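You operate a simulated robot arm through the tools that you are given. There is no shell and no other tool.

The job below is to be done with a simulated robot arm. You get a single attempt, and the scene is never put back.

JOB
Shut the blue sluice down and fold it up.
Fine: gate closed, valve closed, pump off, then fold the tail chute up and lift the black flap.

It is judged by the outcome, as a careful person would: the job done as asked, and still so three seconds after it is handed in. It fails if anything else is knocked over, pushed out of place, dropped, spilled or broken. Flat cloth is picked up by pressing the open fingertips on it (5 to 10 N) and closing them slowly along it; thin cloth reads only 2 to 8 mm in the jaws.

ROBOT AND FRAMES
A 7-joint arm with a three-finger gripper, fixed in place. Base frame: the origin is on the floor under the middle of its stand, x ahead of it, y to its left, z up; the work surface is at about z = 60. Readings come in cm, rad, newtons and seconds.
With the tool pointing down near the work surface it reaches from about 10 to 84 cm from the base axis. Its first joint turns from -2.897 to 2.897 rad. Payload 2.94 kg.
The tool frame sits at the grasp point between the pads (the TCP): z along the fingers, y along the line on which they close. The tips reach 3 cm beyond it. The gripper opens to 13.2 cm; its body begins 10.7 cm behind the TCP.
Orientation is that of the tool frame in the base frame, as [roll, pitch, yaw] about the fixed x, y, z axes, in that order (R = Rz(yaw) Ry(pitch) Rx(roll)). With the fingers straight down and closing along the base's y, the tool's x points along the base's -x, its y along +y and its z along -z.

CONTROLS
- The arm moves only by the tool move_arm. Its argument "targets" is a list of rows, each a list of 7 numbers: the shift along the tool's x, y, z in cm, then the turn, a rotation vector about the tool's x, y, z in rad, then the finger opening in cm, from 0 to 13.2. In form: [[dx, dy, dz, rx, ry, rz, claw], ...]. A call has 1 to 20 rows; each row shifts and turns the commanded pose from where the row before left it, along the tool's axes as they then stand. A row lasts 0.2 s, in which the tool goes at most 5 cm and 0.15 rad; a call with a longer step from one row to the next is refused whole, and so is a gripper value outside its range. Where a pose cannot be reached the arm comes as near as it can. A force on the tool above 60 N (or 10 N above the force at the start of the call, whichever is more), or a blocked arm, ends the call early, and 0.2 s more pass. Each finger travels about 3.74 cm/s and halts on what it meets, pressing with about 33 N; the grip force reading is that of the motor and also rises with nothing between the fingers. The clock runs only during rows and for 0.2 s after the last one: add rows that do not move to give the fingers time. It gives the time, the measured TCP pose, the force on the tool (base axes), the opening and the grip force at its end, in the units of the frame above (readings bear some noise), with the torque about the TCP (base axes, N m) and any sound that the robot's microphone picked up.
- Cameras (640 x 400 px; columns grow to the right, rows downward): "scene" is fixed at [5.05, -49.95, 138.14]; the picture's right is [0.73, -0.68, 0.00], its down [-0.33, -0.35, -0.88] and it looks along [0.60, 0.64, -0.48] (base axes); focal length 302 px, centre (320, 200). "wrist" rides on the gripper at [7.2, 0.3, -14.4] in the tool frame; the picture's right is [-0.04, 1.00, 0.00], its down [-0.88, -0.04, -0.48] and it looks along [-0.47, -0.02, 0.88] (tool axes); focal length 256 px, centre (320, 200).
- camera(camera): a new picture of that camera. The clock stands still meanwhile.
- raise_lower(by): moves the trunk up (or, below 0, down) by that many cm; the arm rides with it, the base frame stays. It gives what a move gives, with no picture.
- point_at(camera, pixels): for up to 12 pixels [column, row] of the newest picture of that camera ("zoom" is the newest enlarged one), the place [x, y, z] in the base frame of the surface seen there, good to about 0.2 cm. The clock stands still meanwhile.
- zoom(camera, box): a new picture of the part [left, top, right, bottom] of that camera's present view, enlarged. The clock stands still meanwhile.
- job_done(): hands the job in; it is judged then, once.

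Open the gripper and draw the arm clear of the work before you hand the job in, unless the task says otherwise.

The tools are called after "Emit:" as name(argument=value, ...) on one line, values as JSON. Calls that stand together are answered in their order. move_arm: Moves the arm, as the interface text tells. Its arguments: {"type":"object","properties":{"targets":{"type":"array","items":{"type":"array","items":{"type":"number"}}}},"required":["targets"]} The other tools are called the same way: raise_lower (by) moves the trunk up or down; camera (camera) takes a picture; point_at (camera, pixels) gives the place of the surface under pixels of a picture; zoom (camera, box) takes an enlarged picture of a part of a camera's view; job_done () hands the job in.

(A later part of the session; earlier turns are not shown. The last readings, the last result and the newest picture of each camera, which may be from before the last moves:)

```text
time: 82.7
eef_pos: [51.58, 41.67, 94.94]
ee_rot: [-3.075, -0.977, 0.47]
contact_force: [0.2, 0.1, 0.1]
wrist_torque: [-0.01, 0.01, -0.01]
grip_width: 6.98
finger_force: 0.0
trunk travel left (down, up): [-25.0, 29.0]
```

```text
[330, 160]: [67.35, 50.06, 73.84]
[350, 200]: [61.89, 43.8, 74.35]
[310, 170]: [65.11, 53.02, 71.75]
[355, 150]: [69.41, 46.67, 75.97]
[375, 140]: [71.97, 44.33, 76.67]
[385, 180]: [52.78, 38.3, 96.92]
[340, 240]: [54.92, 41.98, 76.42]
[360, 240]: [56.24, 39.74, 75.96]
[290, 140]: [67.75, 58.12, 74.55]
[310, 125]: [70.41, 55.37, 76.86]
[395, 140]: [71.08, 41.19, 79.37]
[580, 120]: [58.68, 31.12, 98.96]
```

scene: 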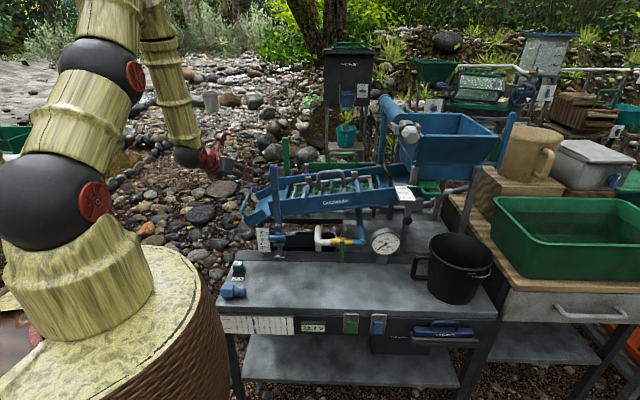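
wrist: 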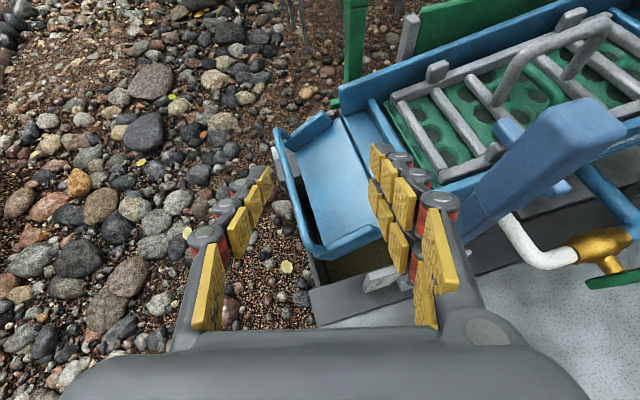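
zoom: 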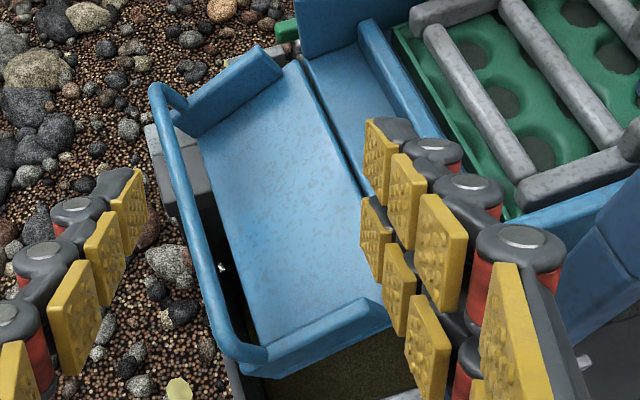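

Handle bar: s≈2.4, z≈78, p from 71 to 88; chute floor slopes 29° down from the hinge at about (s 13.3, z 75.7). I turn the tool to 20° off vertical facing along the bar, closing across it, and move above the bar.

Emit:
move_arm(targets=[[0, 0, 0, 0.0227, -0.1261, -0.0412, 6], [0, 0, 0, 0.0227, -0.1261, -0.0412, 6], [0, 0, 0, 0.0227, -0.1261, -0.0412, 5], [0, 0, 0, 0.0227, -0.1261, -0.0412, 5], [0, 0, 0, 0.0227, -0.1261, -0.0412, 5], [3.24, -0.63, 1.95, 0, 0, 0, 5], [3.24, -0.63, 1.95, 0, 0, 0, 5], [3.24, -0.63, 1.95, 0, 0, 0, 5], [3.24, -0.63, 1.95, 0, 0, 0, 5]])

Emit:
camera(camera="wrist")

Emit:
camera(camera="scene")

```text
time: 84.7
eef_pos: [51.39, 44.39, 83.98]
ee_rot: [-3.132, -0.355, 0.754]
contact_force: [-0.5, -0.2, 0.7]
wrist_torque: [0.02, -0.04, 0.02]
grip_width: 4.98
finger_force: 0.0
out of reach, approached as far as the arm can: row 1, 4, 5, 6, 7, 8, 9
trunk travel left (down, up): [-25.0, 29.0]
```

```text
taken
```

wrist: 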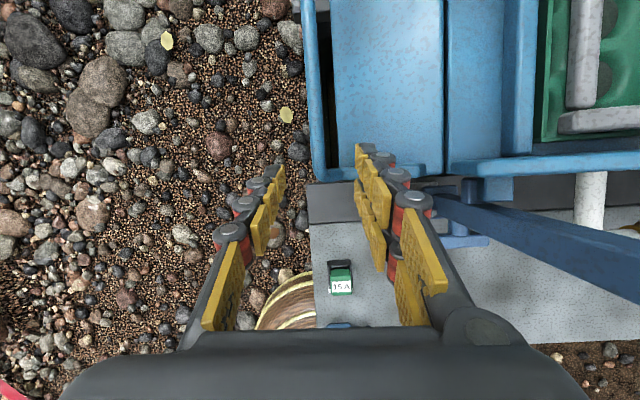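

```text
taken
```

scene: 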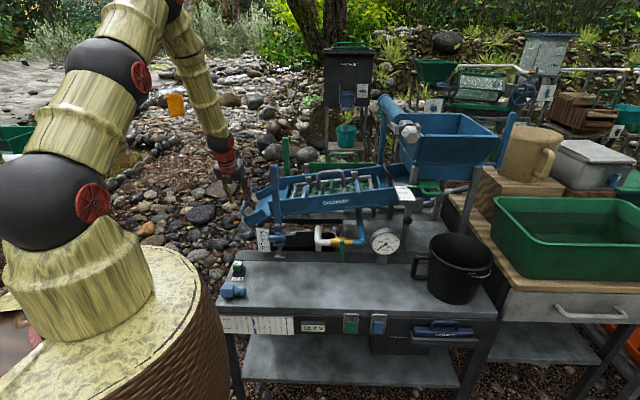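

The arm stalled low at (51.4,44.4,84); its posture favours an outward-bent tool. I tilt to 45° off vertical (still facing along the bar) and move out to a spot above the bar's far half.

Emit:
move_arm(targets=[[0, 0, 0, 0, 0.143, 0, 5], [0, 0, 0, 0, 0.143, 0, 5], [0, 0, 0, 0, 0.143, 0, 5], [4.08, -0.09, 1.25, 0, 0, 0, 5], [4.08, -0.09, 1.25, 0, 0, 0, 5], [4.08, -0.09, 1.25, 0, 0, 0, 5], [4.08, -0.09, 1.25, 0, 0, 0, 5]])

Emit:
camera(camera="wrist")

```text
time: 86.3
eef_pos: [62.98, 55.95, 91.41]
ee_rot: [-3.13, -0.716, 0.748]
contact_force: [-0.1, -0.7, -0.9]
wrist_torque: [0.04, -0.06, -0.01]
grip_width: 4.99
finger_force: 0.0
out of reach, approached as far as the arm can: row 1, 3
trunk travel left (down, up): [-25.0, 29.0]
```

```text
taken
```

wrist: 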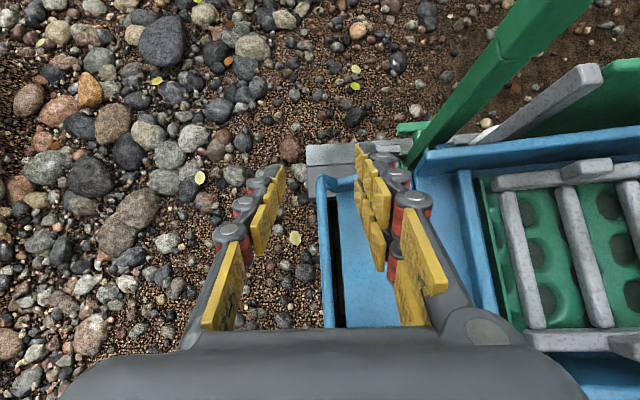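

Reached without stalls. The bar is at about column 325 between the fingers; there's also a green post of the neighbouring machine at (500,80). I measure both.

Emit:
point_at(camera="wrist", pixels=[[320, 185], [323, 220], [326, 260], [329, 300], [331, 325], [530, 20], [490, 80], [430, 150], [410, 128], [560, 0], [540, 100], [600, 90]])

Emit:
zoom(camera="wrist", box=[280, 100, 500, 340])

Emit:
camera(camera="scene")

```text
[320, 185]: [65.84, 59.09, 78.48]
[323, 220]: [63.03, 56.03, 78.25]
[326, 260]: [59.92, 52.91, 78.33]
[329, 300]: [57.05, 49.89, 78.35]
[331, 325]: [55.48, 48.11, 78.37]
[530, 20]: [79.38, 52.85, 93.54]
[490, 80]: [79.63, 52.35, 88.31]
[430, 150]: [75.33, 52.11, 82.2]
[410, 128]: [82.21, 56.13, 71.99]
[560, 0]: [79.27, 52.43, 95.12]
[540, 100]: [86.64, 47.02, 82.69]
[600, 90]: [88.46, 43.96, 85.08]
```

```text
1.67 times, centred on (390, 220) of wrist
```

zoom: 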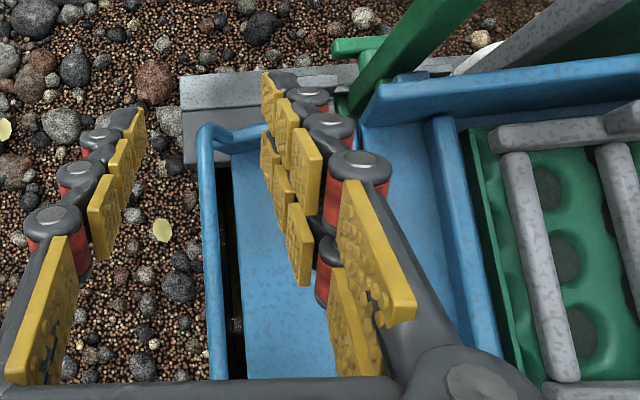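

```text
taken
```

scene: 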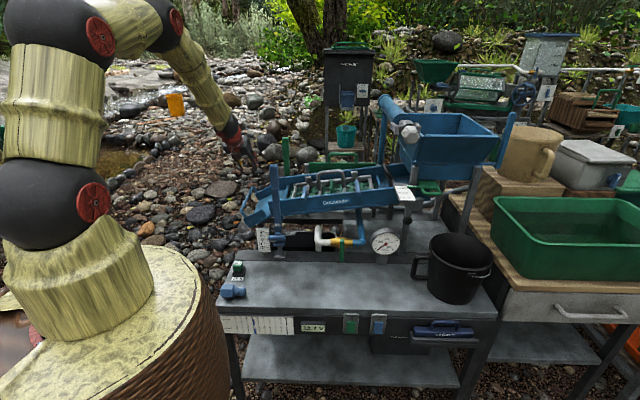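

The wrist posture is "flipped" and only tolerates tool directions left of the arm plane. I'll bring it back to the normal branch in free air: first move up and back to about (48,50,105), then swing the tool azimuth to the left.

Emit:
move_arm(targets=[[-0.47, -1.18, -4.02, 0, 0, 0, 5], [-0.47, -1.18, -4.02, 0, 0, 0, 5], [-0.47, -1.18, -4.02, 0, 0, 0, 5], [-0.47, -1.18, -4.02, 0, 0, 0, 5], [-0.47, -1.18, -4.02, 0, 0, 0, 5], [0, 0, 0, 0.0924, 0, -0.1056, 5], [0, 0, 0, 0.0924, 0, -0.1056, 5], [0, 0, 0, 0.0924, 0, -0.1056, 5], [0, 0, 0, 0.0924, 0, -0.1056, 5], [0, 0, 0, 0.0924, 0, -0.1056, 5]])

Emit:
camera(camera="scene")

```text
time: 88.5
eef_pos: [48.32, 49.96, 105.21]
ee_rot: [-3.134, -0.726, 1.456]
contact_force: [-0.5, 0.7, 1.0]
wrist_torque: [0.01, -0.03, 0.0]
grip_width: 5.02
finger_force: 0.0
trunk travel left (down, up): [-25.0, 29.0]
```

```text
taken
```

scene: 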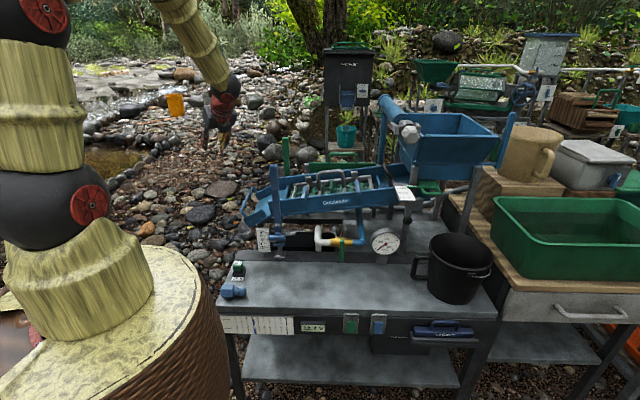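

No stalls now. I continue turning the wrist about the forearm axis (keeping the wrist in place) so the tool bend goes from left to inward.

Emit:
move_arm(targets=[[-1.528, -0.255, -0.046, 0.0135, -0.0579, -0.1267, 5], [-1.528, -0.255, -0.046, 0.0135, -0.0579, -0.1267, 5], [-1.528, -0.255, -0.046, 0.0135, -0.0579, -0.1267, 5], [-1.528, -0.255, -0.046, 0.0135, -0.0579, -0.1267, 5], [-1.528, -0.255, -0.046, 0.0135, -0.0579, -0.1267, 5], [-1.528, -0.255, -0.046, 0.0135, -0.0579, -0.1267, 5]])

Emit:
camera(camera="scene")

```text
time: 89.9
eef_pos: [49.02, 42.17, 100.65]
ee_rot: [2.841, -0.24, 2.246]
contact_force: [-1.1, -0.2, -0.2]
wrist_torque: [-0.01, 0.02, 0.01]
grip_width: 5.01
finger_force: 0.1
trunk travel left (down, up): [-25.0, 29.0]
```

```text
taken
```

scene: 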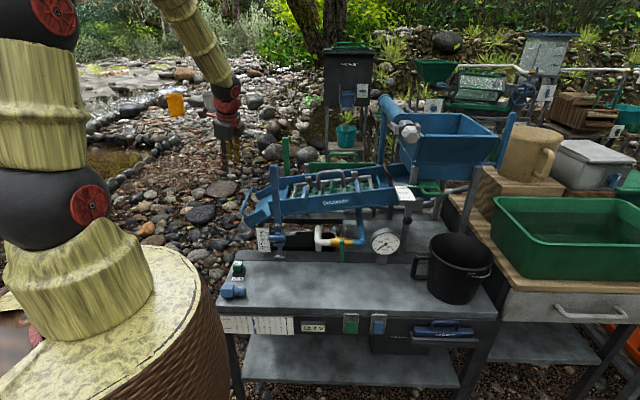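

Smooth. I continue the same turn.

Emit:
move_arm(targets=[[-1.528, -0.255, -0.046, 0.0135, -0.0579, -0.1267, 5], [-1.528, -0.255, -0.046, 0.0135, -0.0579, -0.1267, 5], [-1.528, -0.255, -0.046, 0.0135, -0.0579, -0.1267, 5], [-1.528, -0.255, -0.046, 0.0135, -0.0579, -0.1267, 5], [-1.528, -0.255, -0.046, 0.0135, -0.0579, -0.1267, 5], [-1.528, -0.255, -0.046, 0.0135, -0.0579, -0.1267, 5]])

Emit:
camera(camera="wrist")

```text
time: 91.3
eef_pos: [48.5, 35.06, 92.95]
ee_rot: [2.849, 0.08, 2.607]
contact_force: [0.6, 1.2, 2.0]
wrist_torque: [-0.11, 0.2, 0.0]
grip_width: 5.0
finger_force: 0.1
out of reach, approached as far as the arm can: row 3, 4, 5, 6
trunk travel left (down, up): [-25.0, 29.0]
```

```text
taken
```

wrist: 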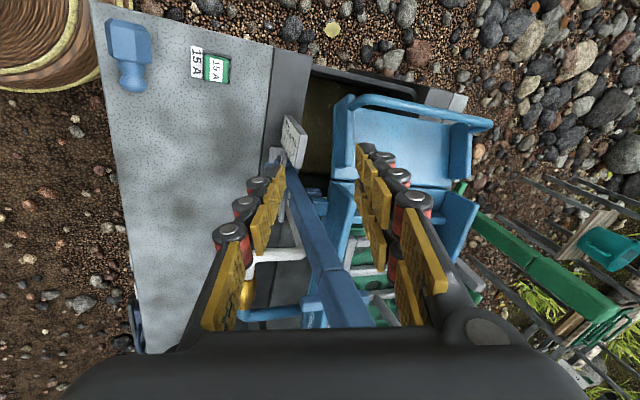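

The tool now points 17° off vertical in the arm plane, but I'm near the blue post (visible between the fingers, ~12 cm away). I move up and tailward, away from the post, checking for stalls.

Emit:
move_arm(targets=[[-0.32, 1.15, -3.82, 0, 0, 0, 5]])

Emit:
move_arm(targets=[[2.0, 1.0, -1.5, 0, 0, 0, 5]])

Emit:
camera(camera="scene")

```text
time: 91.7
eef_pos: [47.44, 34.35, 94.23]
ee_rot: [2.85, 0.075, 2.609]
contact_force: [-1.1, 0.6, -0.1]
wrist_torque: [-0.02, 0.01, 0.01]
grip_width: 5.01
finger_force: 0.0
out of reach, approached as far as the arm can: row 1
trunk travel left (down, up): [-25.0, 29.0]
```

```text
time: 92.1
eef_pos: [47.36, 34.27, 94.39]
ee_rot: [2.852, 0.075, 2.61]
contact_force: [-0.5, -0.8, 0.8]
wrist_torque: [-0.02, 0.0, 0.05]
grip_width: 5.0
finger_force: 0.0
out of reach, approached as far as the arm can: row 1
trunk travel left (down, up): [-25.0, 29.0]
```

```text
taken
```

scene: 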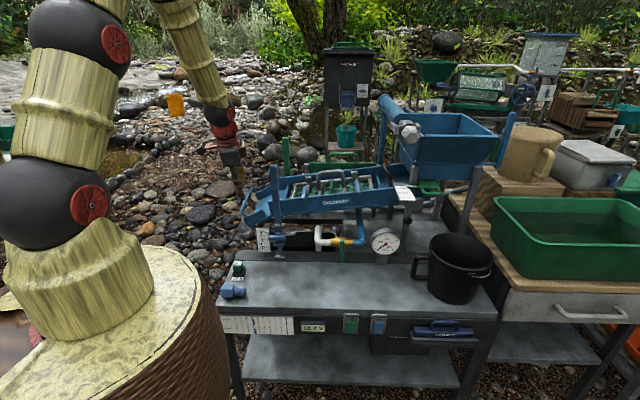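

It is stuck in most directions. I test small rolls each way to find which joint is limiting.

Emit:
move_arm(targets=[[0, 0, 0, 0, 0, 0.12, 5]])

Emit:
move_arm(targets=[[0, 0, 0, 0, 0, 0.12, 5]])

Emit:
move_arm(targets=[[1.2, 2.2, 0, 0, 0, 0, 5]])

```text
time: 92.5
eef_pos: [47.37, 34.26, 94.26]
ee_rot: [2.844, 0.041, 2.492]
contact_force: [-1.2, 0.1, 0.1]
wrist_torque: [0.0, -0.01, 0.02]
grip_width: 5.02
finger_force: 0.0
trunk travel left (down, up): [-25.0, 29.0]
```

```text
time: 92.9
eef_pos: [47.33, 34.23, 94.42]
ee_rot: [2.845, 0.007, 2.379]
contact_force: [0.8, -0.2, 0.5]
wrist_torque: [0.0, 0.03, -0.01]
grip_width: 5.02
finger_force: 0.0
trunk travel left (down, up): [-25.0, 29.0]
```

```text
time: 93.3
eef_pos: [47.55, 34.35, 94.31]
ee_rot: [2.842, 0.004, 2.378]
contact_force: [0.4, -0.1, -0.3]
wrist_torque: [0.0, 0.02, -0.03]
grip_width: 4.99
finger_force: 0.1
out of reach, approached as far as the arm can: row 1
trunk travel left (down, up): [-25.0, 29.0]
```

Roll is free but outward translation is not. I measure the forearm direction to see the actual bend.

Emit:
point_at(camera="scene", pixels=[[165, 5], [185, 35], [205, 85], [215, 103], [222, 130], [232, 160], [115, 43], [88, 203], [95, 5]])

Emit:
zoom(camera="scene", box=[130, 0, 290, 220])

```text
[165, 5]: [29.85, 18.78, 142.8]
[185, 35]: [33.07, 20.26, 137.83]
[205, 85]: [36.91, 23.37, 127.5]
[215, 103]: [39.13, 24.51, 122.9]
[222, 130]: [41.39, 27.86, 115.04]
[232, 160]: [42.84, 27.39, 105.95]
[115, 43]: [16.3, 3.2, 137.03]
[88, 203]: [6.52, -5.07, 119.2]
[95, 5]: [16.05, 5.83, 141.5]
```

```text
1.82 times, centred on (210, 110) of scene
```

zoom: 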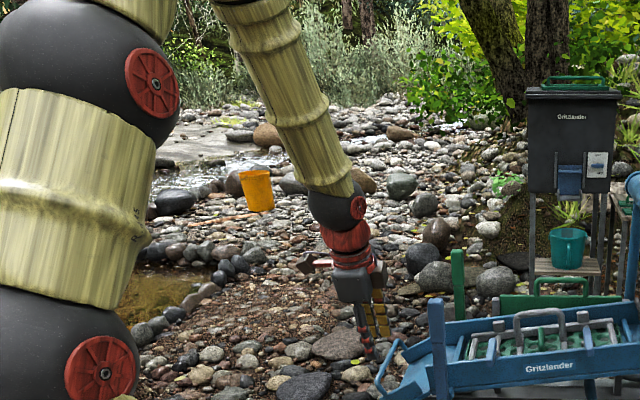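

The forearm is 29° off vertical and the tool is bent inward by only ~13°, at its limit — I didn't get round the singularity. I redo it with the measured forearm axis: first bend the tool outward again, wrist kept in place.

Emit:
move_arm(targets=[[0.726, 3.36, -0.228, -0.1294, 0.028, -0.001, 5], [0.726, 3.36, -0.228, -0.1294, 0.028, -0.001, 5], [0.726, 3.36, -0.228, -0.1294, 0.028, -0.001, 5], [0.726, 3.36, -0.228, -0.1294, 0.028, -0.001, 5], [0.726, 3.36, -0.228, -0.1294, 0.028, -0.001, 5]])

Emit:
camera(camera="scene")

```text
time: 94.5
eef_pos: [53.75, 45.69, 104.35]
ee_rot: [2.249, -0.094, 2.452]
contact_force: [0.7, 0.8, -0.3]
wrist_torque: [-0.07, 0.06, 0.01]
grip_width: 4.9
finger_force: 0.1
out of reach, approached as far as the arm can: row 1, 2, 5
trunk travel left (down, up): [-25.0, 29.0]
```

```text
taken
```

scene: 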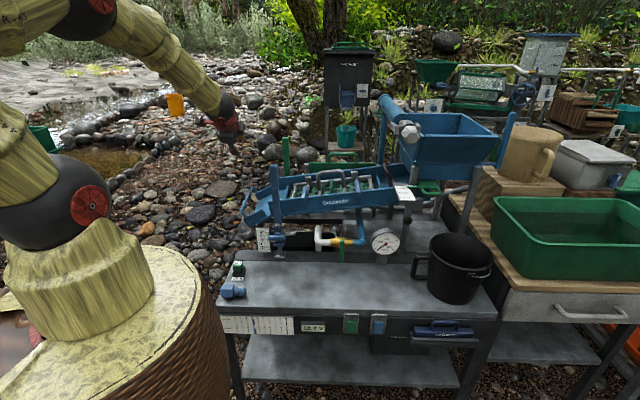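

The posture changed markedly: the forearm now comes in flatter from the upper left. I measure its direction again.

Emit:
point_at(camera="scene", pixels=[[120, 30], [160, 55], [200, 85], [212, 97], [228, 115], [232, 140], [15, 150], [30, 20], [70, 15]])

Emit:
zoom(camera="scene", box=[0, 0, 290, 240])

Emit:
camera(camera="wrist")

```text
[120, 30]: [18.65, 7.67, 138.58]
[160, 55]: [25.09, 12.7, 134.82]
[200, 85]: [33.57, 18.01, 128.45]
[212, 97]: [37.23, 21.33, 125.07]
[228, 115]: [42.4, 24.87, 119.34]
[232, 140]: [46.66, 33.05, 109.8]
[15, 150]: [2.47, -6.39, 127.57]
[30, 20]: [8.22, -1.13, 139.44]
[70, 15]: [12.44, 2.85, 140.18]
```

```text
1.67 times, centred on (145, 120) of scene
```

zoom: 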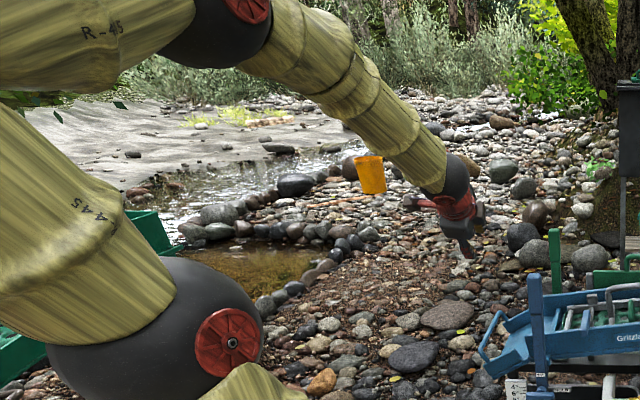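

```text
taken
```

wrist: 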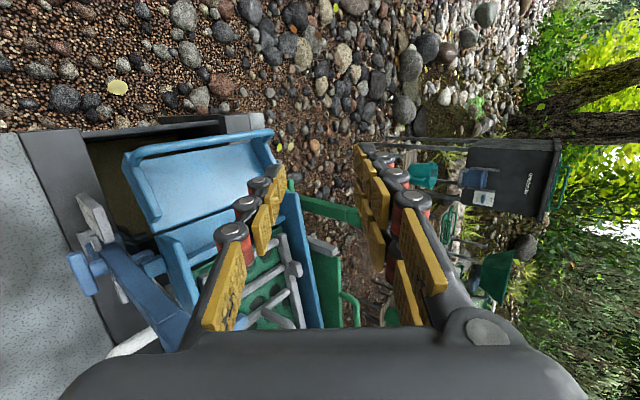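

Now the forearm is 60° off vertical and the tool bends left/inward from it — a good posture. I first shift left, away from the post, then tilt the tool toward vertical.

Emit:
move_arm(targets=[[3.29, 0.77, 0.39, 0, 0, 0, 5], [3.29, 0.77, 0.39, 0, 0, 0, 5], [3.29, 0.77, 0.39, 0, 0, 0, 5]])

Emit:
move_arm(targets=[[-0.824, -2.81, -0.165, 0.108, -0.0317, 0, 5], [-0.824, -2.81, -0.165, 0.108, -0.0317, 0, 5], [-0.824, -2.81, -0.165, 0.108, -0.0317, 0, 5], [-0.824, -2.81, -0.165, 0.108, -0.0317, 0, 5], [-0.824, -2.81, -0.165, 0.108, -0.0317, 0, 5]])

Emit:
camera(camera="scene")

```text
time: 95.3
eef_pos: [47.88, 53.48, 106.25]
ee_rot: [2.254, -0.098, 2.45]
contact_force: [1.0, 0.1, -0.2]
wrist_torque: [0.02, 0.01, 0.01]
grip_width: 5.0
finger_force: 0.0
trunk travel left (down, up): [-25.0, 29.0]
```

```text
time: 96.5
eef_pos: [38.85, 39.0, 92.76]
ee_rot: [2.773, 0.029, 2.362]
contact_force: [-1.4, -2.5, 0.1]
wrist_torque: [0.19, -0.14, 0.03]
grip_width: 5.03
finger_force: 0.2
out of reach, approached as far as the arm can: row 4, 5
trunk travel left (down, up): [-25.0, 29.0]
```

```text
taken
```

scene: 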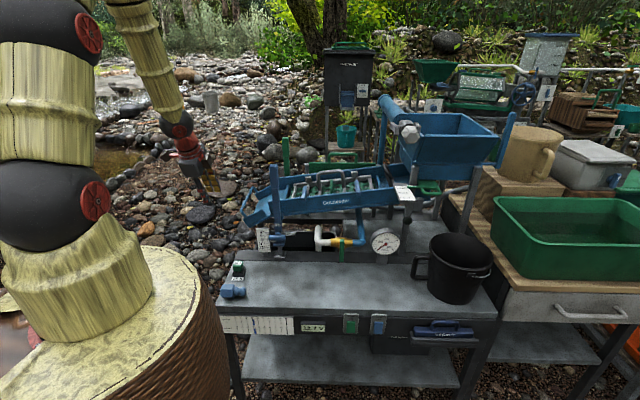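

The elbow compensated again. I need to force it: bend the tool strongly (≈50°) to the left with the wrist fixed, then carry it round to the inward side.

Emit:
move_arm(targets=[[3.33, 0.24, -0.215, -0.0094, 0.128, 0, 5], [3.33, 0.24, -0.215, -0.0094, 0.128, 0, 5], [3.33, 0.24, -0.215, -0.0094, 0.128, 0, 5], [3.33, 0.24, -0.215, -0.0094, 0.128, 0, 5], [3.33, 0.24, -0.215, -0.0094, 0.128, 0, 5], [3.33, 0.24, -0.215, -0.0094, 0.128, 0, 5], [3.33, 0.24, -0.215, -0.0094, 0.128, 0, 5]])

Emit:
camera(camera="scene")

```text
time: 98.1
eef_pos: [22.99, 52.27, 101.76]
ee_rot: [2.555, -0.783, 2.782]
contact_force: [0.6, 0.6, -0.5]
wrist_torque: [-0.05, 0.0, -0.02]
grip_width: 5.01
finger_force: 0.1
trunk travel left (down, up): [-25.0, 29.0]
```

```text
taken
```

scene: 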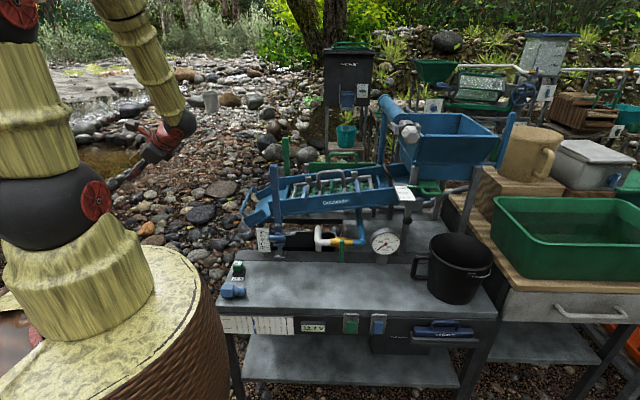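

No stalls; the tool now bends to the left. I measure the forearm axis again for the turn.

Emit:
point_at(camera="scene", pixels=[[125, 10], [145, 50], [165, 90], [175, 110], [186, 122], [155, 140], [130, 175]])

```text
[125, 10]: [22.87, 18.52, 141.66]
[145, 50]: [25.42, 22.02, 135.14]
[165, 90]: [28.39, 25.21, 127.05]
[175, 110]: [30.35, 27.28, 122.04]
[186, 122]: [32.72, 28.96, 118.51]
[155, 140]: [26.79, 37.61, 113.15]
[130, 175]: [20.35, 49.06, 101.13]
```

Forearm axis is (0.33,0.39,−0.86), bend 48°. I now carry the tool around it from left to inward (90°), wrist fixed.

Emit:
move_arm(targets=[[-0.533, -2.449, -0.121, 0.0949, -0.0164, -0.0872, 5], [-0.533, -2.449, -0.121, 0.0949, -0.0164, -0.0872, 5], [-0.533, -2.449, -0.121, 0.0949, -0.0164, -0.0872, 5], [-0.533, -2.449, -0.121, 0.0949, -0.0164, -0.0872, 5], [-0.533, -2.449, -0.121, 0.0949, -0.0164, -0.0872, 5], [-0.533, -2.449, -0.121, 0.0949, -0.0164, -0.0872, 5], [-0.533, -2.449, -0.121, 0.0949, -0.0164, -0.0872, 5], [-0.533, -2.449, -0.121, 0.0949, -0.0164, -0.0872, 5], [-0.533, -2.449, -0.121, 0.0949, -0.0164, -0.0872, 5], [-0.533, -2.449, -0.121, 0.0949, -0.0164, -0.0872, 5], [-0.533, -2.449, -0.121, 0.0949, -0.0164, -0.0872, 5], [-0.533, -2.449, -0.121, 0.0949, -0.0164, -0.0872, 5]])

Emit:
camera(camera="scene")

```text
time: 100.7
eef_pos: [20.96, 30.3, 89.69]
ee_rot: [3.109, -0.311, -2.605]
contact_force: [1.2, 1.0, 0.3]
wrist_torque: [-0.19, 0.16, 0.05]
grip_width: 5.04
finger_force: 0.4
out of reach, approached as far as the arm can: row 10, 11, 12
trunk travel left (down, up): [-25.0, 29.0]
```

```text
taken
```

scene: 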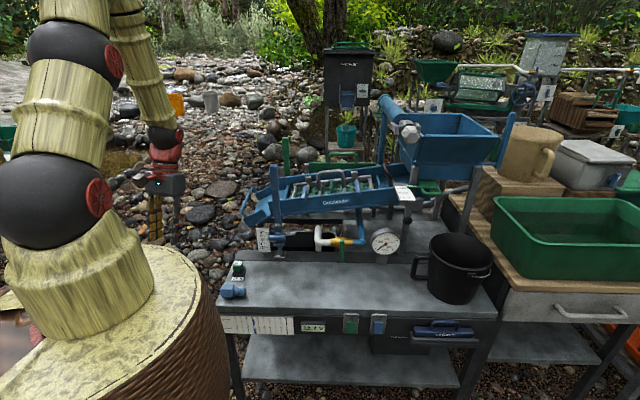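

The tool now bends inward (normal posture). I move outward and turn it to nearly vertical, facing along the handle bar.

Emit:
move_arm(targets=[[-2.82, 0.28, -3.0, 0, 0, 0, 5], [-2.82, 0.28, -3.0, 0, 0, 0, 5], [-2.82, 0.28, -3.0, 0, 0, 0, 5], [-2.82, 0.28, -3.0, 0, 0, 0, 5], [0, 0, 0, 0.0117, -0.12, -0.0566, 5], [0, 0, 0, 0.0117, -0.12, -0.0566, 5], [0, 0, 0, 0.0117, -0.12, -0.0566, 5], [0, 0, 0, 0.0117, -0.12, -0.0566, 5]])

Emit:
camera(camera="scene")

Emit:
camera(camera="wrist")

```text
time: 102.5
eef_pos: [24.13, 39.5, 88.87]
ee_rot: [3.059, 0.183, -2.481]
contact_force: [-0.4, 0.3, -0.1]
wrist_torque: [-0.02, 0.0, 0.05]
grip_width: 5.03
finger_force: 0.1
out of reach, approached as far as the arm can: row 1, 2, 3, 4, 5, 6, 7, 8
trunk travel left (down, up): [-25.0, 29.0]
```

```text
taken
```

scene: 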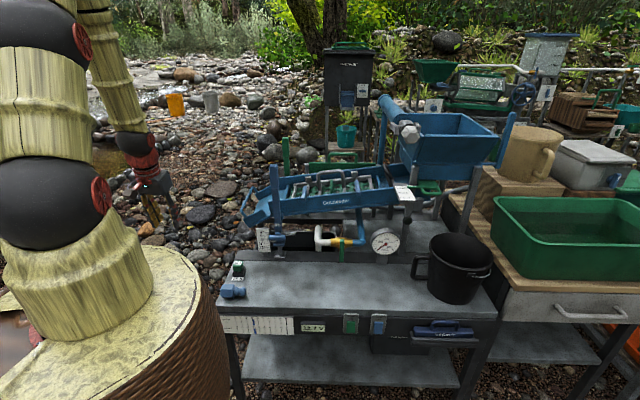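

```text
taken
```

wrist: 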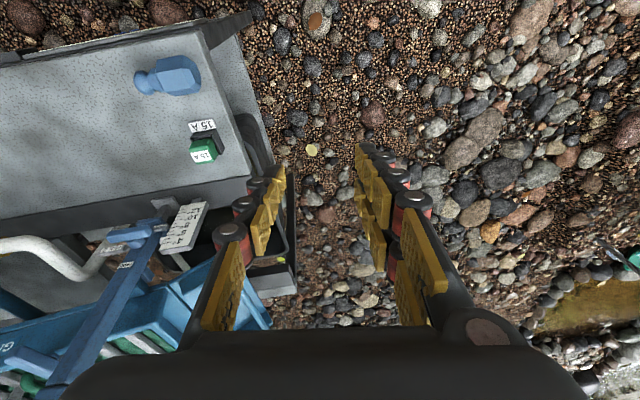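

Still stalling. I test small single moves (roll ±, outward, up) to identify the limiting joint here.

Emit:
move_arm(targets=[[0, 0, 0, 0, 0, 0.1, 5]])

Emit:
move_arm(targets=[[0, 0, 0, 0, 0, -0.1, 5]])

Emit:
move_arm(targets=[[0, 0, -2.0, 0, 0, 0, 5]])

Emit:
move_arm(targets=[[-2.0, 0, 0, 0, 0, 0, 5]])

Emit:
move_arm(targets=[[0, 0, 0, 0, 0.12, 0, 5]])

Emit:
move_arm(targets=[[0, 0, 0, 0, -0.12, 0, 5]])

```text
time: 102.9
eef_pos: [24.01, 39.62, 88.77]
ee_rot: [3.04, 0.172, -2.584]
contact_force: [0.2, 0.2, 0.3]
wrist_torque: [0.02, -0.03, 0.02]
grip_width: 5.01
finger_force: 0.1
trunk travel left (down, up): [-25.0, 29.0]
```

```text
time: 103.3
eef_pos: [24.14, 39.58, 88.89]
ee_rot: [3.059, 0.185, -2.482]
contact_force: [0.1, 0.0, 0.3]
wrist_torque: [0.02, -0.05, -0.02]
grip_width: 5.03
finger_force: 0.0
trunk travel left (down, up): [-25.0, 29.0]
```

```text
time: 103.7
eef_pos: [23.76, 39.0, 90.07]
ee_rot: [3.055, 0.181, -2.487]
contact_force: [0.4, -0.2, 0.0]
wrist_torque: [0.0, -0.02, -0.02]
grip_width: 5.01
finger_force: 0.0
out of reach, approached as far as the arm can: row 1
trunk travel left (down, up): [-25.0, 29.0]
```

```text
time: 104.1
eef_pos: [25.05, 39.55, 89.62]
ee_rot: [3.054, 0.177, -2.506]
contact_force: [1.1, 1.2, -0.2]
wrist_torque: [-0.03, 0.05, 0.01]
grip_width: 4.98
finger_force: 0.1
out of reach, approached as far as the arm can: row 1
trunk travel left (down, up): [-25.0, 29.0]
```

```text
time: 104.5
eef_pos: [23.35, 39.03, 88.01]
ee_rot: [3.058, 0.08, -2.491]
contact_force: [0.8, 1.1, 0.8]
wrist_torque: [-0.11, 0.07, -0.02]
grip_width: 5.01
finger_force: 0.1
out of reach, approached as far as the arm can: row 1
trunk travel left (down, up): [-25.0, 29.0]
```

```text
time: 104.9
eef_pos: [23.47, 38.92, 88.03]
ee_rot: [3.06, 0.183, -2.482]
contact_force: [0.5, -0.3, -0.1]
wrist_torque: [0.02, -0.04, -0.01]
grip_width: 5.01
finger_force: 0.0
trunk travel left (down, up): [-25.0, 29.0]
```

Only inward tilt/outward travel stalls; outward tilt is free. I'll use an outward-tilted tool (≈45°), which worked above the chute before: tilt outward and travel there.

Emit:
move_arm(targets=[[0, 0, 0, 0, -0.12, 0, 5], [0, 0, 0, 0, -0.12, 0, 5], [0, 0, 0, 0, -0.12, 0, 5], [0, 0, 0, 0, -0.12, 0, 5], [0, 0, 0, 0, -0.12, 0, 5]])

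Emit:
move_arm(targets=[[-2.0, 0, -2.0, 0, 0, 0, 5], [-2.5, 0, 0, 0, 0, 0, 5], [-2.5, 0, 0, 0, 0, 0, 5]])

Emit:
camera(camera="scene")

```text
time: 106.1
eef_pos: [23.49, 39.03, 88.11]
ee_rot: [3.026, 0.782, -2.548]
contact_force: [0.0, 0.1, 0.1]
wrist_torque: [-0.03, 0.02, 0.0]
grip_width: 5.0
finger_force: 0.1
trunk travel left (down, up): [-25.0, 29.0]
```

```text
time: 106.9
eef_pos: [26.68, 40.83, 94.54]
ee_rot: [3.022, 0.78, -2.552]
contact_force: [-0.1, -0.4, 0.0]
wrist_torque: [0.01, 0.02, 0.02]
grip_width: 5.02
finger_force: 0.0
trunk travel left (down, up): [-25.0, 29.0]
```

```text
taken
```

scene: 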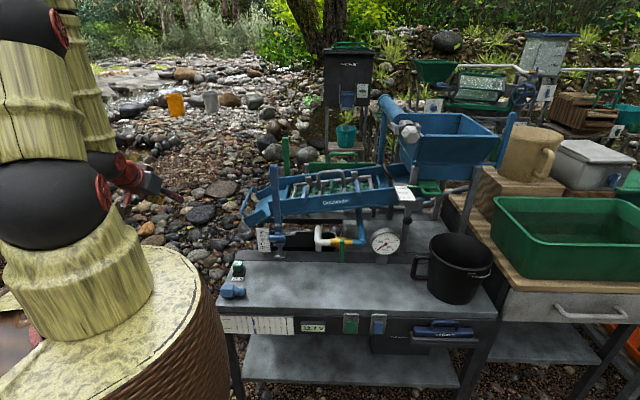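

No stalls with the tool tilted 45° (azimuth 43°). I travel outward toward the bar's far half, in two stages.

Emit:
move_arm(targets=[[-2.76, -1.24, 3.3, 0, 0, 0, 5], [-2.76, -1.24, 3.3, 0, 0, 0, 5], [-2.76, -1.24, 3.3, 0, 0, 0, 5], [-2.76, -1.24, 3.3, 0, 0, 0, 5], [-2.76, -1.24, 3.3, 0, 0, 0, 5]])

Emit:
camera(camera="wrist")

Emit:
camera(camera="scene")

```text
time: 108.1
eef_pos: [35.44, 43.38, 89.66]
ee_rot: [3.021, 0.781, -2.57]
contact_force: [0.1, 0.0, -0.5]
wrist_torque: [-0.04, 0.0, 0.01]
grip_width: 5.0
finger_force: 0.1
out of reach, approached as far as the arm can: row 1, 2, 3, 4, 5
trunk travel left (down, up): [-25.0, 29.0]
```

```text
taken
```

wrist: 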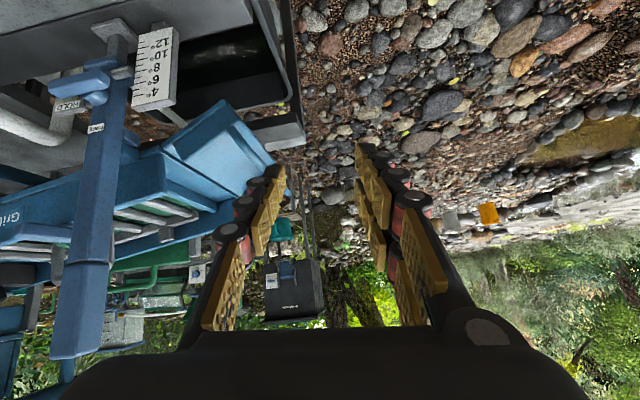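

```text
taken
```

scene: 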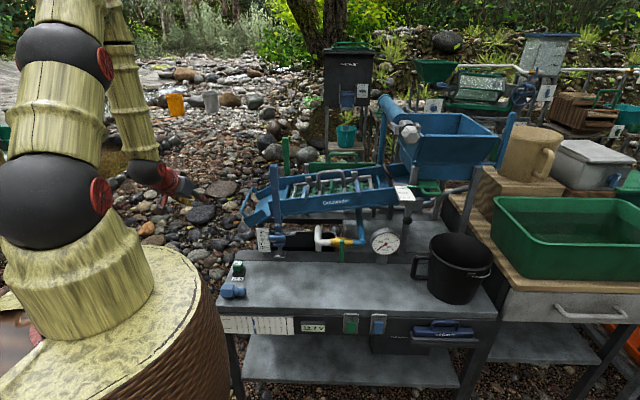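

Stalling again. I test roll, azimuth and small translations separately here.

Emit:
move_arm(targets=[[0, 0, 0, 0, 0, 0.12, 5]])

Emit:
move_arm(targets=[[0, 0, 0, 0, 0, -0.12, 5]])

Emit:
move_arm(targets=[[0, 0, 0, 0.12, 0, 0, 5]])

Emit:
move_arm(targets=[[0, 0, 0, -0.12, 0, 0, 5]])

Emit:
move_arm(targets=[[0, 0, 0, 0, -0.12, 0, 5]])

Emit:
move_arm(targets=[[-1.0, 0, 1.0, 0, 0, 0, 5]])

```text
time: 108.5
eef_pos: [35.19, 43.49, 89.66]
ee_rot: [2.92, 0.762, -2.713]
contact_force: [-0.1, 0.2, -0.2]
wrist_torque: [0.03, -0.01, -0.03]
grip_width: 5.01
finger_force: 0.0
trunk travel left (down, up): [-25.0, 29.0]
```

```text
time: 108.9
eef_pos: [35.06, 43.47, 87.62]
ee_rot: [3.039, 0.782, -2.55]
contact_force: [0.5, 0.1, -0.3]
wrist_torque: [-0.05, 0.02, -0.04]
grip_width: 5.0
finger_force: 0.1
out of reach, approached as far as the arm can: row 1
trunk travel left (down, up): [-25.0, 29.0]
```

```text
time: 109.3
eef_pos: [34.97, 43.37, 87.61]
ee_rot: [3.039, 0.782, -2.548]
contact_force: [0.1, 0.1, 0.8]
wrist_torque: [0.02, -0.02, -0.02]
grip_width: 4.97
finger_force: 0.0
out of reach, approached as far as the arm can: row 1
trunk travel left (down, up): [-25.0, 29.0]
```

```text
time: 109.7
eef_pos: [35.05, 43.25, 87.56]
ee_rot: [3.039, 0.782, -2.55]
contact_force: [0.4, 0.2, -0.3]
wrist_torque: [0.01, -0.02, -0.02]
grip_width: 5.0
finger_force: 0.1
out of reach, approached as far as the arm can: row 1
trunk travel left (down, up): [-25.0, 29.0]
```

```text
time: 110.1
eef_pos: [34.93, 43.45, 87.34]
ee_rot: [3.023, 0.901, -2.57]
contact_force: [0.1, -0.9, -0.3]
wrist_torque: [0.0, -0.02, 0.04]
grip_width: 5.0
finger_force: 0.0
trunk travel left (down, up): [-25.0, 29.0]
```

```text
time: 110.5
eef_pos: [36.12, 44.23, 87.62]
ee_rot: [3.022, 0.902, -2.567]
contact_force: [-0.1, -0.1, -0.7]
wrist_torque: [0.0, -0.02, 0.0]
grip_width: 4.97
finger_force: 0.1
trunk travel left (down, up): [-25.0, 29.0]
```

I measure the current arm geometry (forearm and upper-arm points) to understand the limiting configuration.

Emit:
camera(camera="scene")

Emit:
point_at(camera="scene", pixels=[[112, 5], [125, 50], [135, 100], [145, 140], [150, 165], [98, 195], [105, 62], [60, 20], [50, 100], [80, 5]])

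Emit:
zoom(camera="scene", box=[0, 0, 230, 290])

```text
taken
```

scene: 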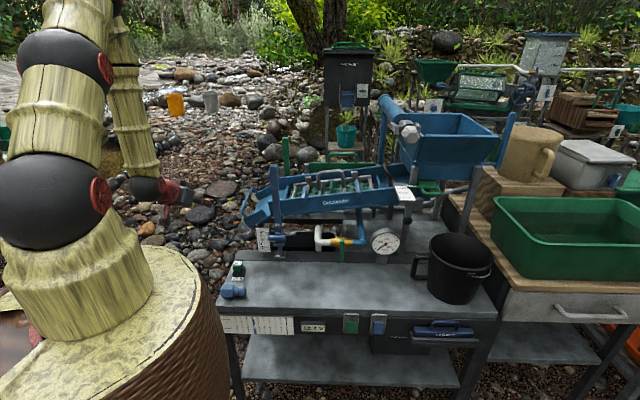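

```text
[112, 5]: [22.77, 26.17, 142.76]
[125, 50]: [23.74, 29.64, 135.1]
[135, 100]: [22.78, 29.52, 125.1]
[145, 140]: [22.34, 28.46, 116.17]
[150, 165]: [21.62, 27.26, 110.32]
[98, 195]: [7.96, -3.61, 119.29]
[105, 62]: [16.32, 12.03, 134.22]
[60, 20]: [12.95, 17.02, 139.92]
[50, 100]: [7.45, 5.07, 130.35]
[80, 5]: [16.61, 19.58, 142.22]
```

```text
1.38 times, centred on (115, 145) of scene
```

zoom: 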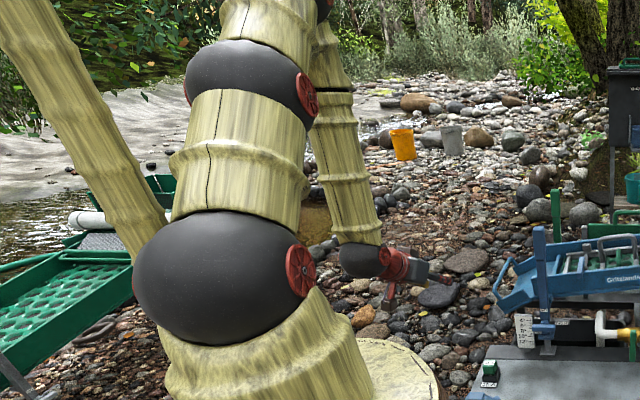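

The wrist roll is at its other end now (x toward the base). In this posture the good roll is camera-outward, as I had at t=86 s; I roll +170° back in free air.

Emit:
move_arm(targets=[[0, 0, 0, 0, 0, 0.148, 5], [0, 0, 0, 0, 0, 0.148, 5], [0, 0, 0, 0, 0, 0.148, 5], [0, 0, 0, 0, 0, 0.148, 5], [0, 0, 0, 0, 0, 0.148, 5], [0, 0, 0, 0, 0, 0.148, 5], [0, 0, 0, 0, 0, 0.148, 5], [0, 0, 0, 0, 0, 0.148, 5], [0, 0, 0, 0, 0, 0.148, 5], [0, 0, 0, 0, 0, 0.148, 5], [0, 0, 0, 0, 0, 0.148, 5], [0, 0, 0, 0, 0, 0.148, 5], [0, 0, 0, 0, 0, 0.148, 5], [0, 0, 0, 0, 0, 0.148, 5], [0, 0, 0, 0, 0, 0.148, 5], [0, 0, 0, 0, 0, 0.148, 5], [0, 0, 0, 0, 0, 0.148, 5], [0, 0, 0, 0, 0, 0.148, 5], [0, 0, 0, 0, 0, 0.148, 5], [0, 0, 0, 0, 0, 0.148, 5]])

Emit:
camera(camera="scene")

```text
time: 114.7
eef_pos: [36.06, 44.28, 87.54]
ee_rot: [3.033, -0.901, 0.859]
contact_force: [-0.2, -0.4, 0.1]
wrist_torque: [0.01, -0.01, 0.01]
grip_width: 5.0
finger_force: 0.2
trunk travel left (down, up): [-25.0, 29.0]
```

```text
taken
```

scene: 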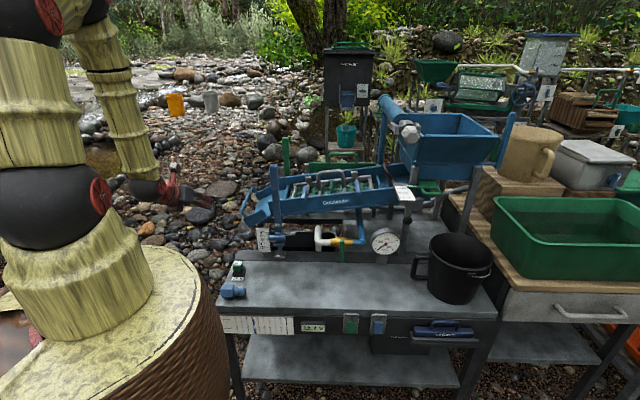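

That went cleanly. I travel out to above the bar's far half.

Emit:
move_arm(targets=[[2.35, 1.34, 2.62, 0, 0, 0, 5], [2.35, 1.34, 2.62, 0, 0, 0, 5], [2.35, 1.34, 2.62, 0, 0, 0, 5], [2.35, 1.34, 2.62, 0, 0, 0, 5], [2.35, 1.34, 2.62, 0, 0, 0, 5], [2.35, 1.34, 2.62, 0, 0, 0, 5], [2.35, 1.34, 2.62, 0, 0, 0, 5], [2.35, 1.34, 2.62, 0, 0, 0, 5]])

Emit:
camera(camera="wrist")

Emit:
camera(camera="scene")

```text
time: 116.5
eef_pos: [63.68, 56.5, 90.23]
ee_rot: [3.029, -0.898, 0.867]
contact_force: [-0.5, 0.0, 0.0]
wrist_torque: [0.0, -0.04, 0.04]
grip_width: 5.01
finger_force: 0.0
trunk travel left (down, up): [-25.0, 29.0]
```

```text
taken
```

wrist: 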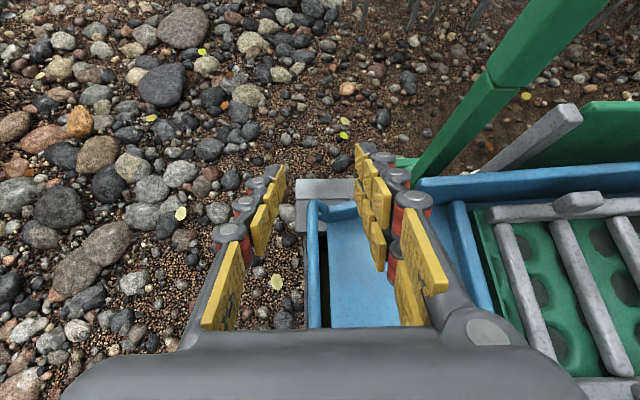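

```text
taken
```

scene: 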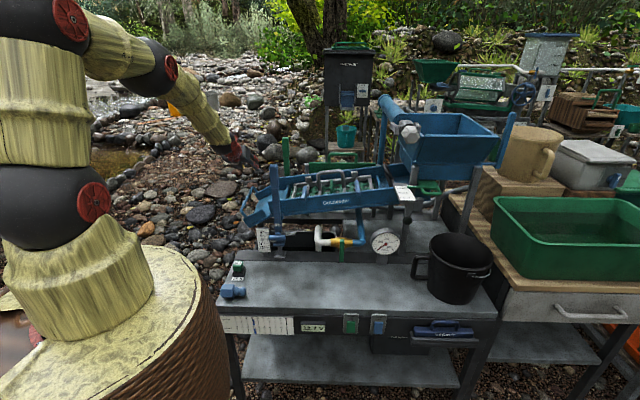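

Smooth all the way; the bar (columns ~310) lies between the fingers. I steepen slightly to 44° and descend most of the way.

Emit:
move_arm(targets=[[0, 0, 0, 0, -0.14, 0, 5], [-2.18, -0.255, 1.99, 0, 0, 0, 5], [-2.18, -0.255, 1.99, 0, 0, 0, 5], [-1.6, -0.19, 1.46, 0, 0, 0, 5], [0, 0, 0, 0, 0, 0, 5]])

Emit:
camera(camera="wrist")

Emit:
zoom(camera="wrist", box=[220, 130, 440, 330])

```text
time: 117.7
eef_pos: [63.15, 56.31, 82.07]
ee_rot: [3.047, -0.761, 0.845]
contact_force: [-1.8, -0.1, 0.0]
wrist_torque: [0.03, 0.03, -0.01]
grip_width: 5.02
finger_force: 0.0
trunk travel left (down, up): [-25.0, 29.0]
```

```text
taken
```

wrist: 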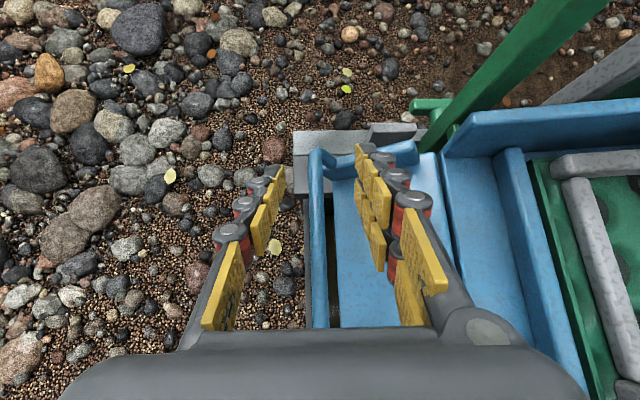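

```text
2.00 times, centred on (330, 230) of wrist
```

zoom: 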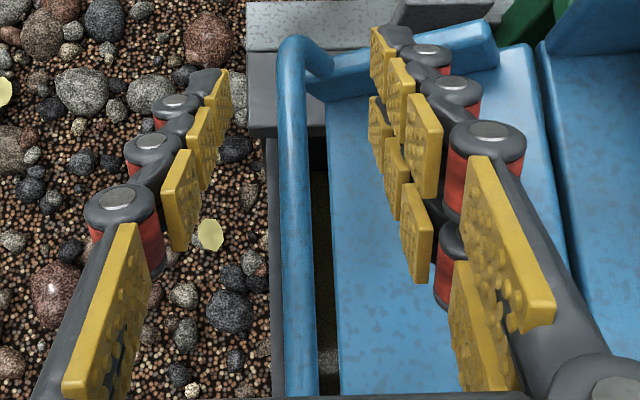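

The bar is centred (column ~298 between 230 and 370 in the zoom). I go down the last 3.7 cm, shifting slightly nearer to keep off the far leg.

Emit:
move_arm(targets=[[-1.81, -0.12, 0.81, 0, 0, 0, 5], [-1.81, -0.12, 0.81, 0, 0, 0, 5], [0, 0, 0, 0, 0, 0, 5]])

Emit:
zoom(camera="wrist", box=[220, 130, 440, 330])

```text
time: 118.5
eef_pos: [62.03, 55.31, 78.42]
ee_rot: [3.045, -0.76, 0.844]
contact_force: [-0.4, -0.9, 0.7]
wrist_torque: [-0.01, 0.03, -0.04]
grip_width: 4.98
finger_force: 0.1
trunk travel left (down, up): [-25.0, 29.0]
```

```text
2.00 times, centred on (330, 230) of wrist
```

zoom: 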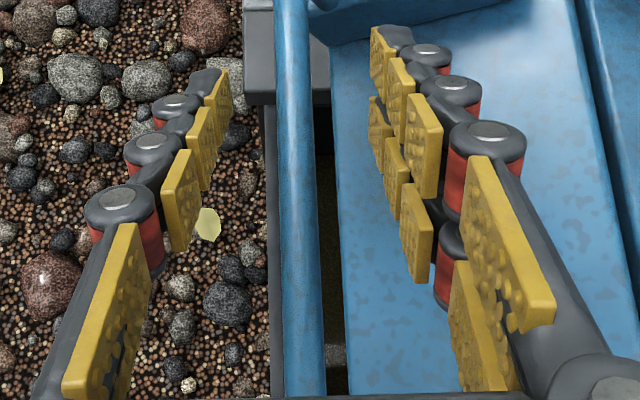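

Bar is squarely between the jaws with no contact. I close on it.

Emit:
move_arm(targets=[[0, 0, 0, 0, 0, 0, 3.5], [0, 0, 0, 0, 0, 0, 2.0], [0, 0, 0, 0, 0, 0, 1.0], [0, 0, 0, 0, 0, 0, 0.4], [0, 0, 0, 0, 0, 0, 0.4]])

Emit:
zoom(camera="wrist", box=[220, 130, 440, 330])

```text
time: 119.7
eef_pos: [62.03, 55.39, 78.34]
ee_rot: [3.047, -0.761, 0.845]
contact_force: [-4.4, 6.6, -0.8]
wrist_torque: [0.02, 0.16, -0.04]
grip_width: 1.1
finger_force: 29.7
trunk travel left (down, up): [-25.0, 29.0]
```

```text
2.00 times, centred on (330, 230) of wrist
```

zoom: 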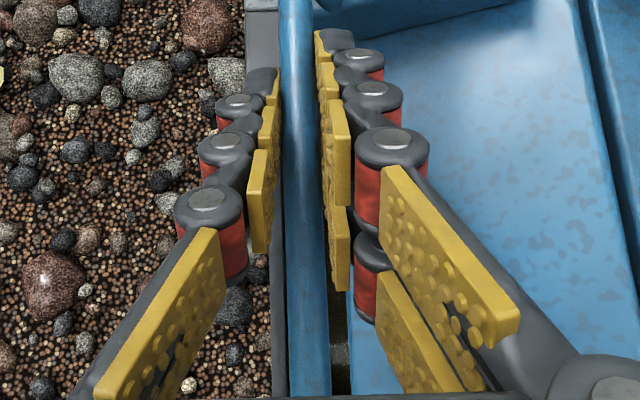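

Gripped at 1.1 cm. I lift along the hinge arc (hinge ≈ s 13.3, z 75.7, radius 11.3), first ~15°, and read the forces.

Emit:
move_arm(targets=[[0.618, 0.357, -0.66, 0, 0, 0, 0.4], [0.618, 0.357, -0.66, 0, 0, 0, 0.4], [0.618, 0.357, -0.66, 0, 0, 0, 0.4]])

Emit:
camera(camera="wrist")

Emit:
zoom(camera="scene", box=[200, 120, 340, 260])

```text
time: 120.5
eef_pos: [62.79, 54.51, 81.44]
ee_rot: [3.043, -0.764, 0.847]
contact_force: [-10.7, 20.9, 8.1]
wrist_torque: [0.28, -0.05, 0.32]
grip_width: 1.08
finger_force: 38.0
trunk travel left (down, up): [-25.0, 29.0]
```

```text
taken
```

wrist: 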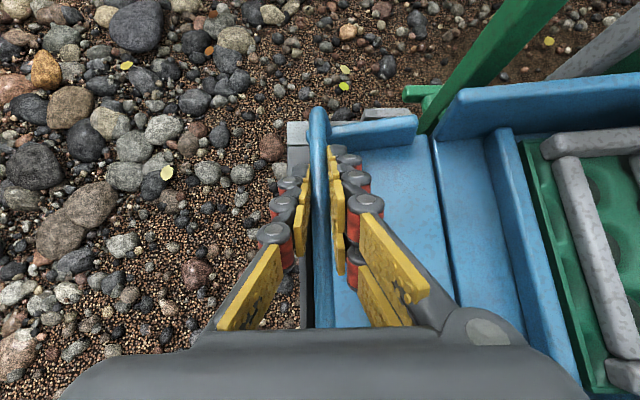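

```text
2.86 times, centred on (270, 190) of scene
```

zoom: 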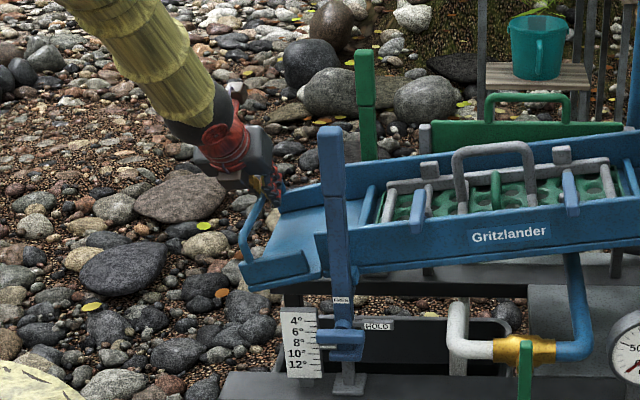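

The chute is lifting; a −22 N side force says my arc is slightly too tight. I continue with less sideways travel.

Emit:
move_arm(targets=[[0.551, 0.39, -0.591, 0, 0, 0, 0.4], [0.551, 0.39, -0.591, 0, 0, 0, 0.4], [0.551, 0.39, -0.591, 0, 0, 0, 0.4]])

Emit:
zoom(camera="scene", box=[200, 120, 340, 260])

```text
time: 121.3
eef_pos: [63.53, 53.65, 83.68]
ee_rot: [3.045, -0.761, 0.841]
contact_force: [17.6, 15.1, -2.4]
wrist_torque: [0.27, -0.21, 0.23]
grip_width: 1.12
finger_force: 38.5
trunk travel left (down, up): [-25.0, 29.0]
```

```text
2.86 times, centred on (270, 190) of scene
```

zoom: 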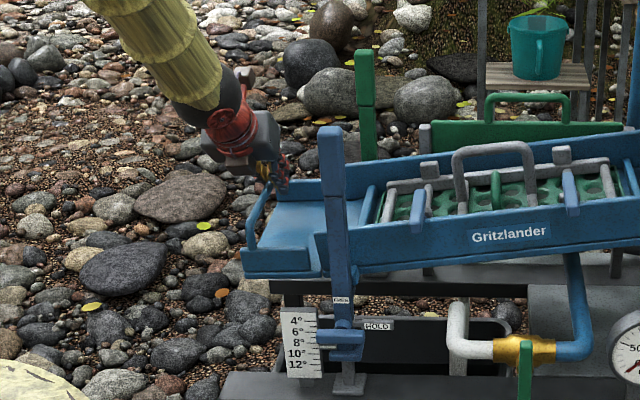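

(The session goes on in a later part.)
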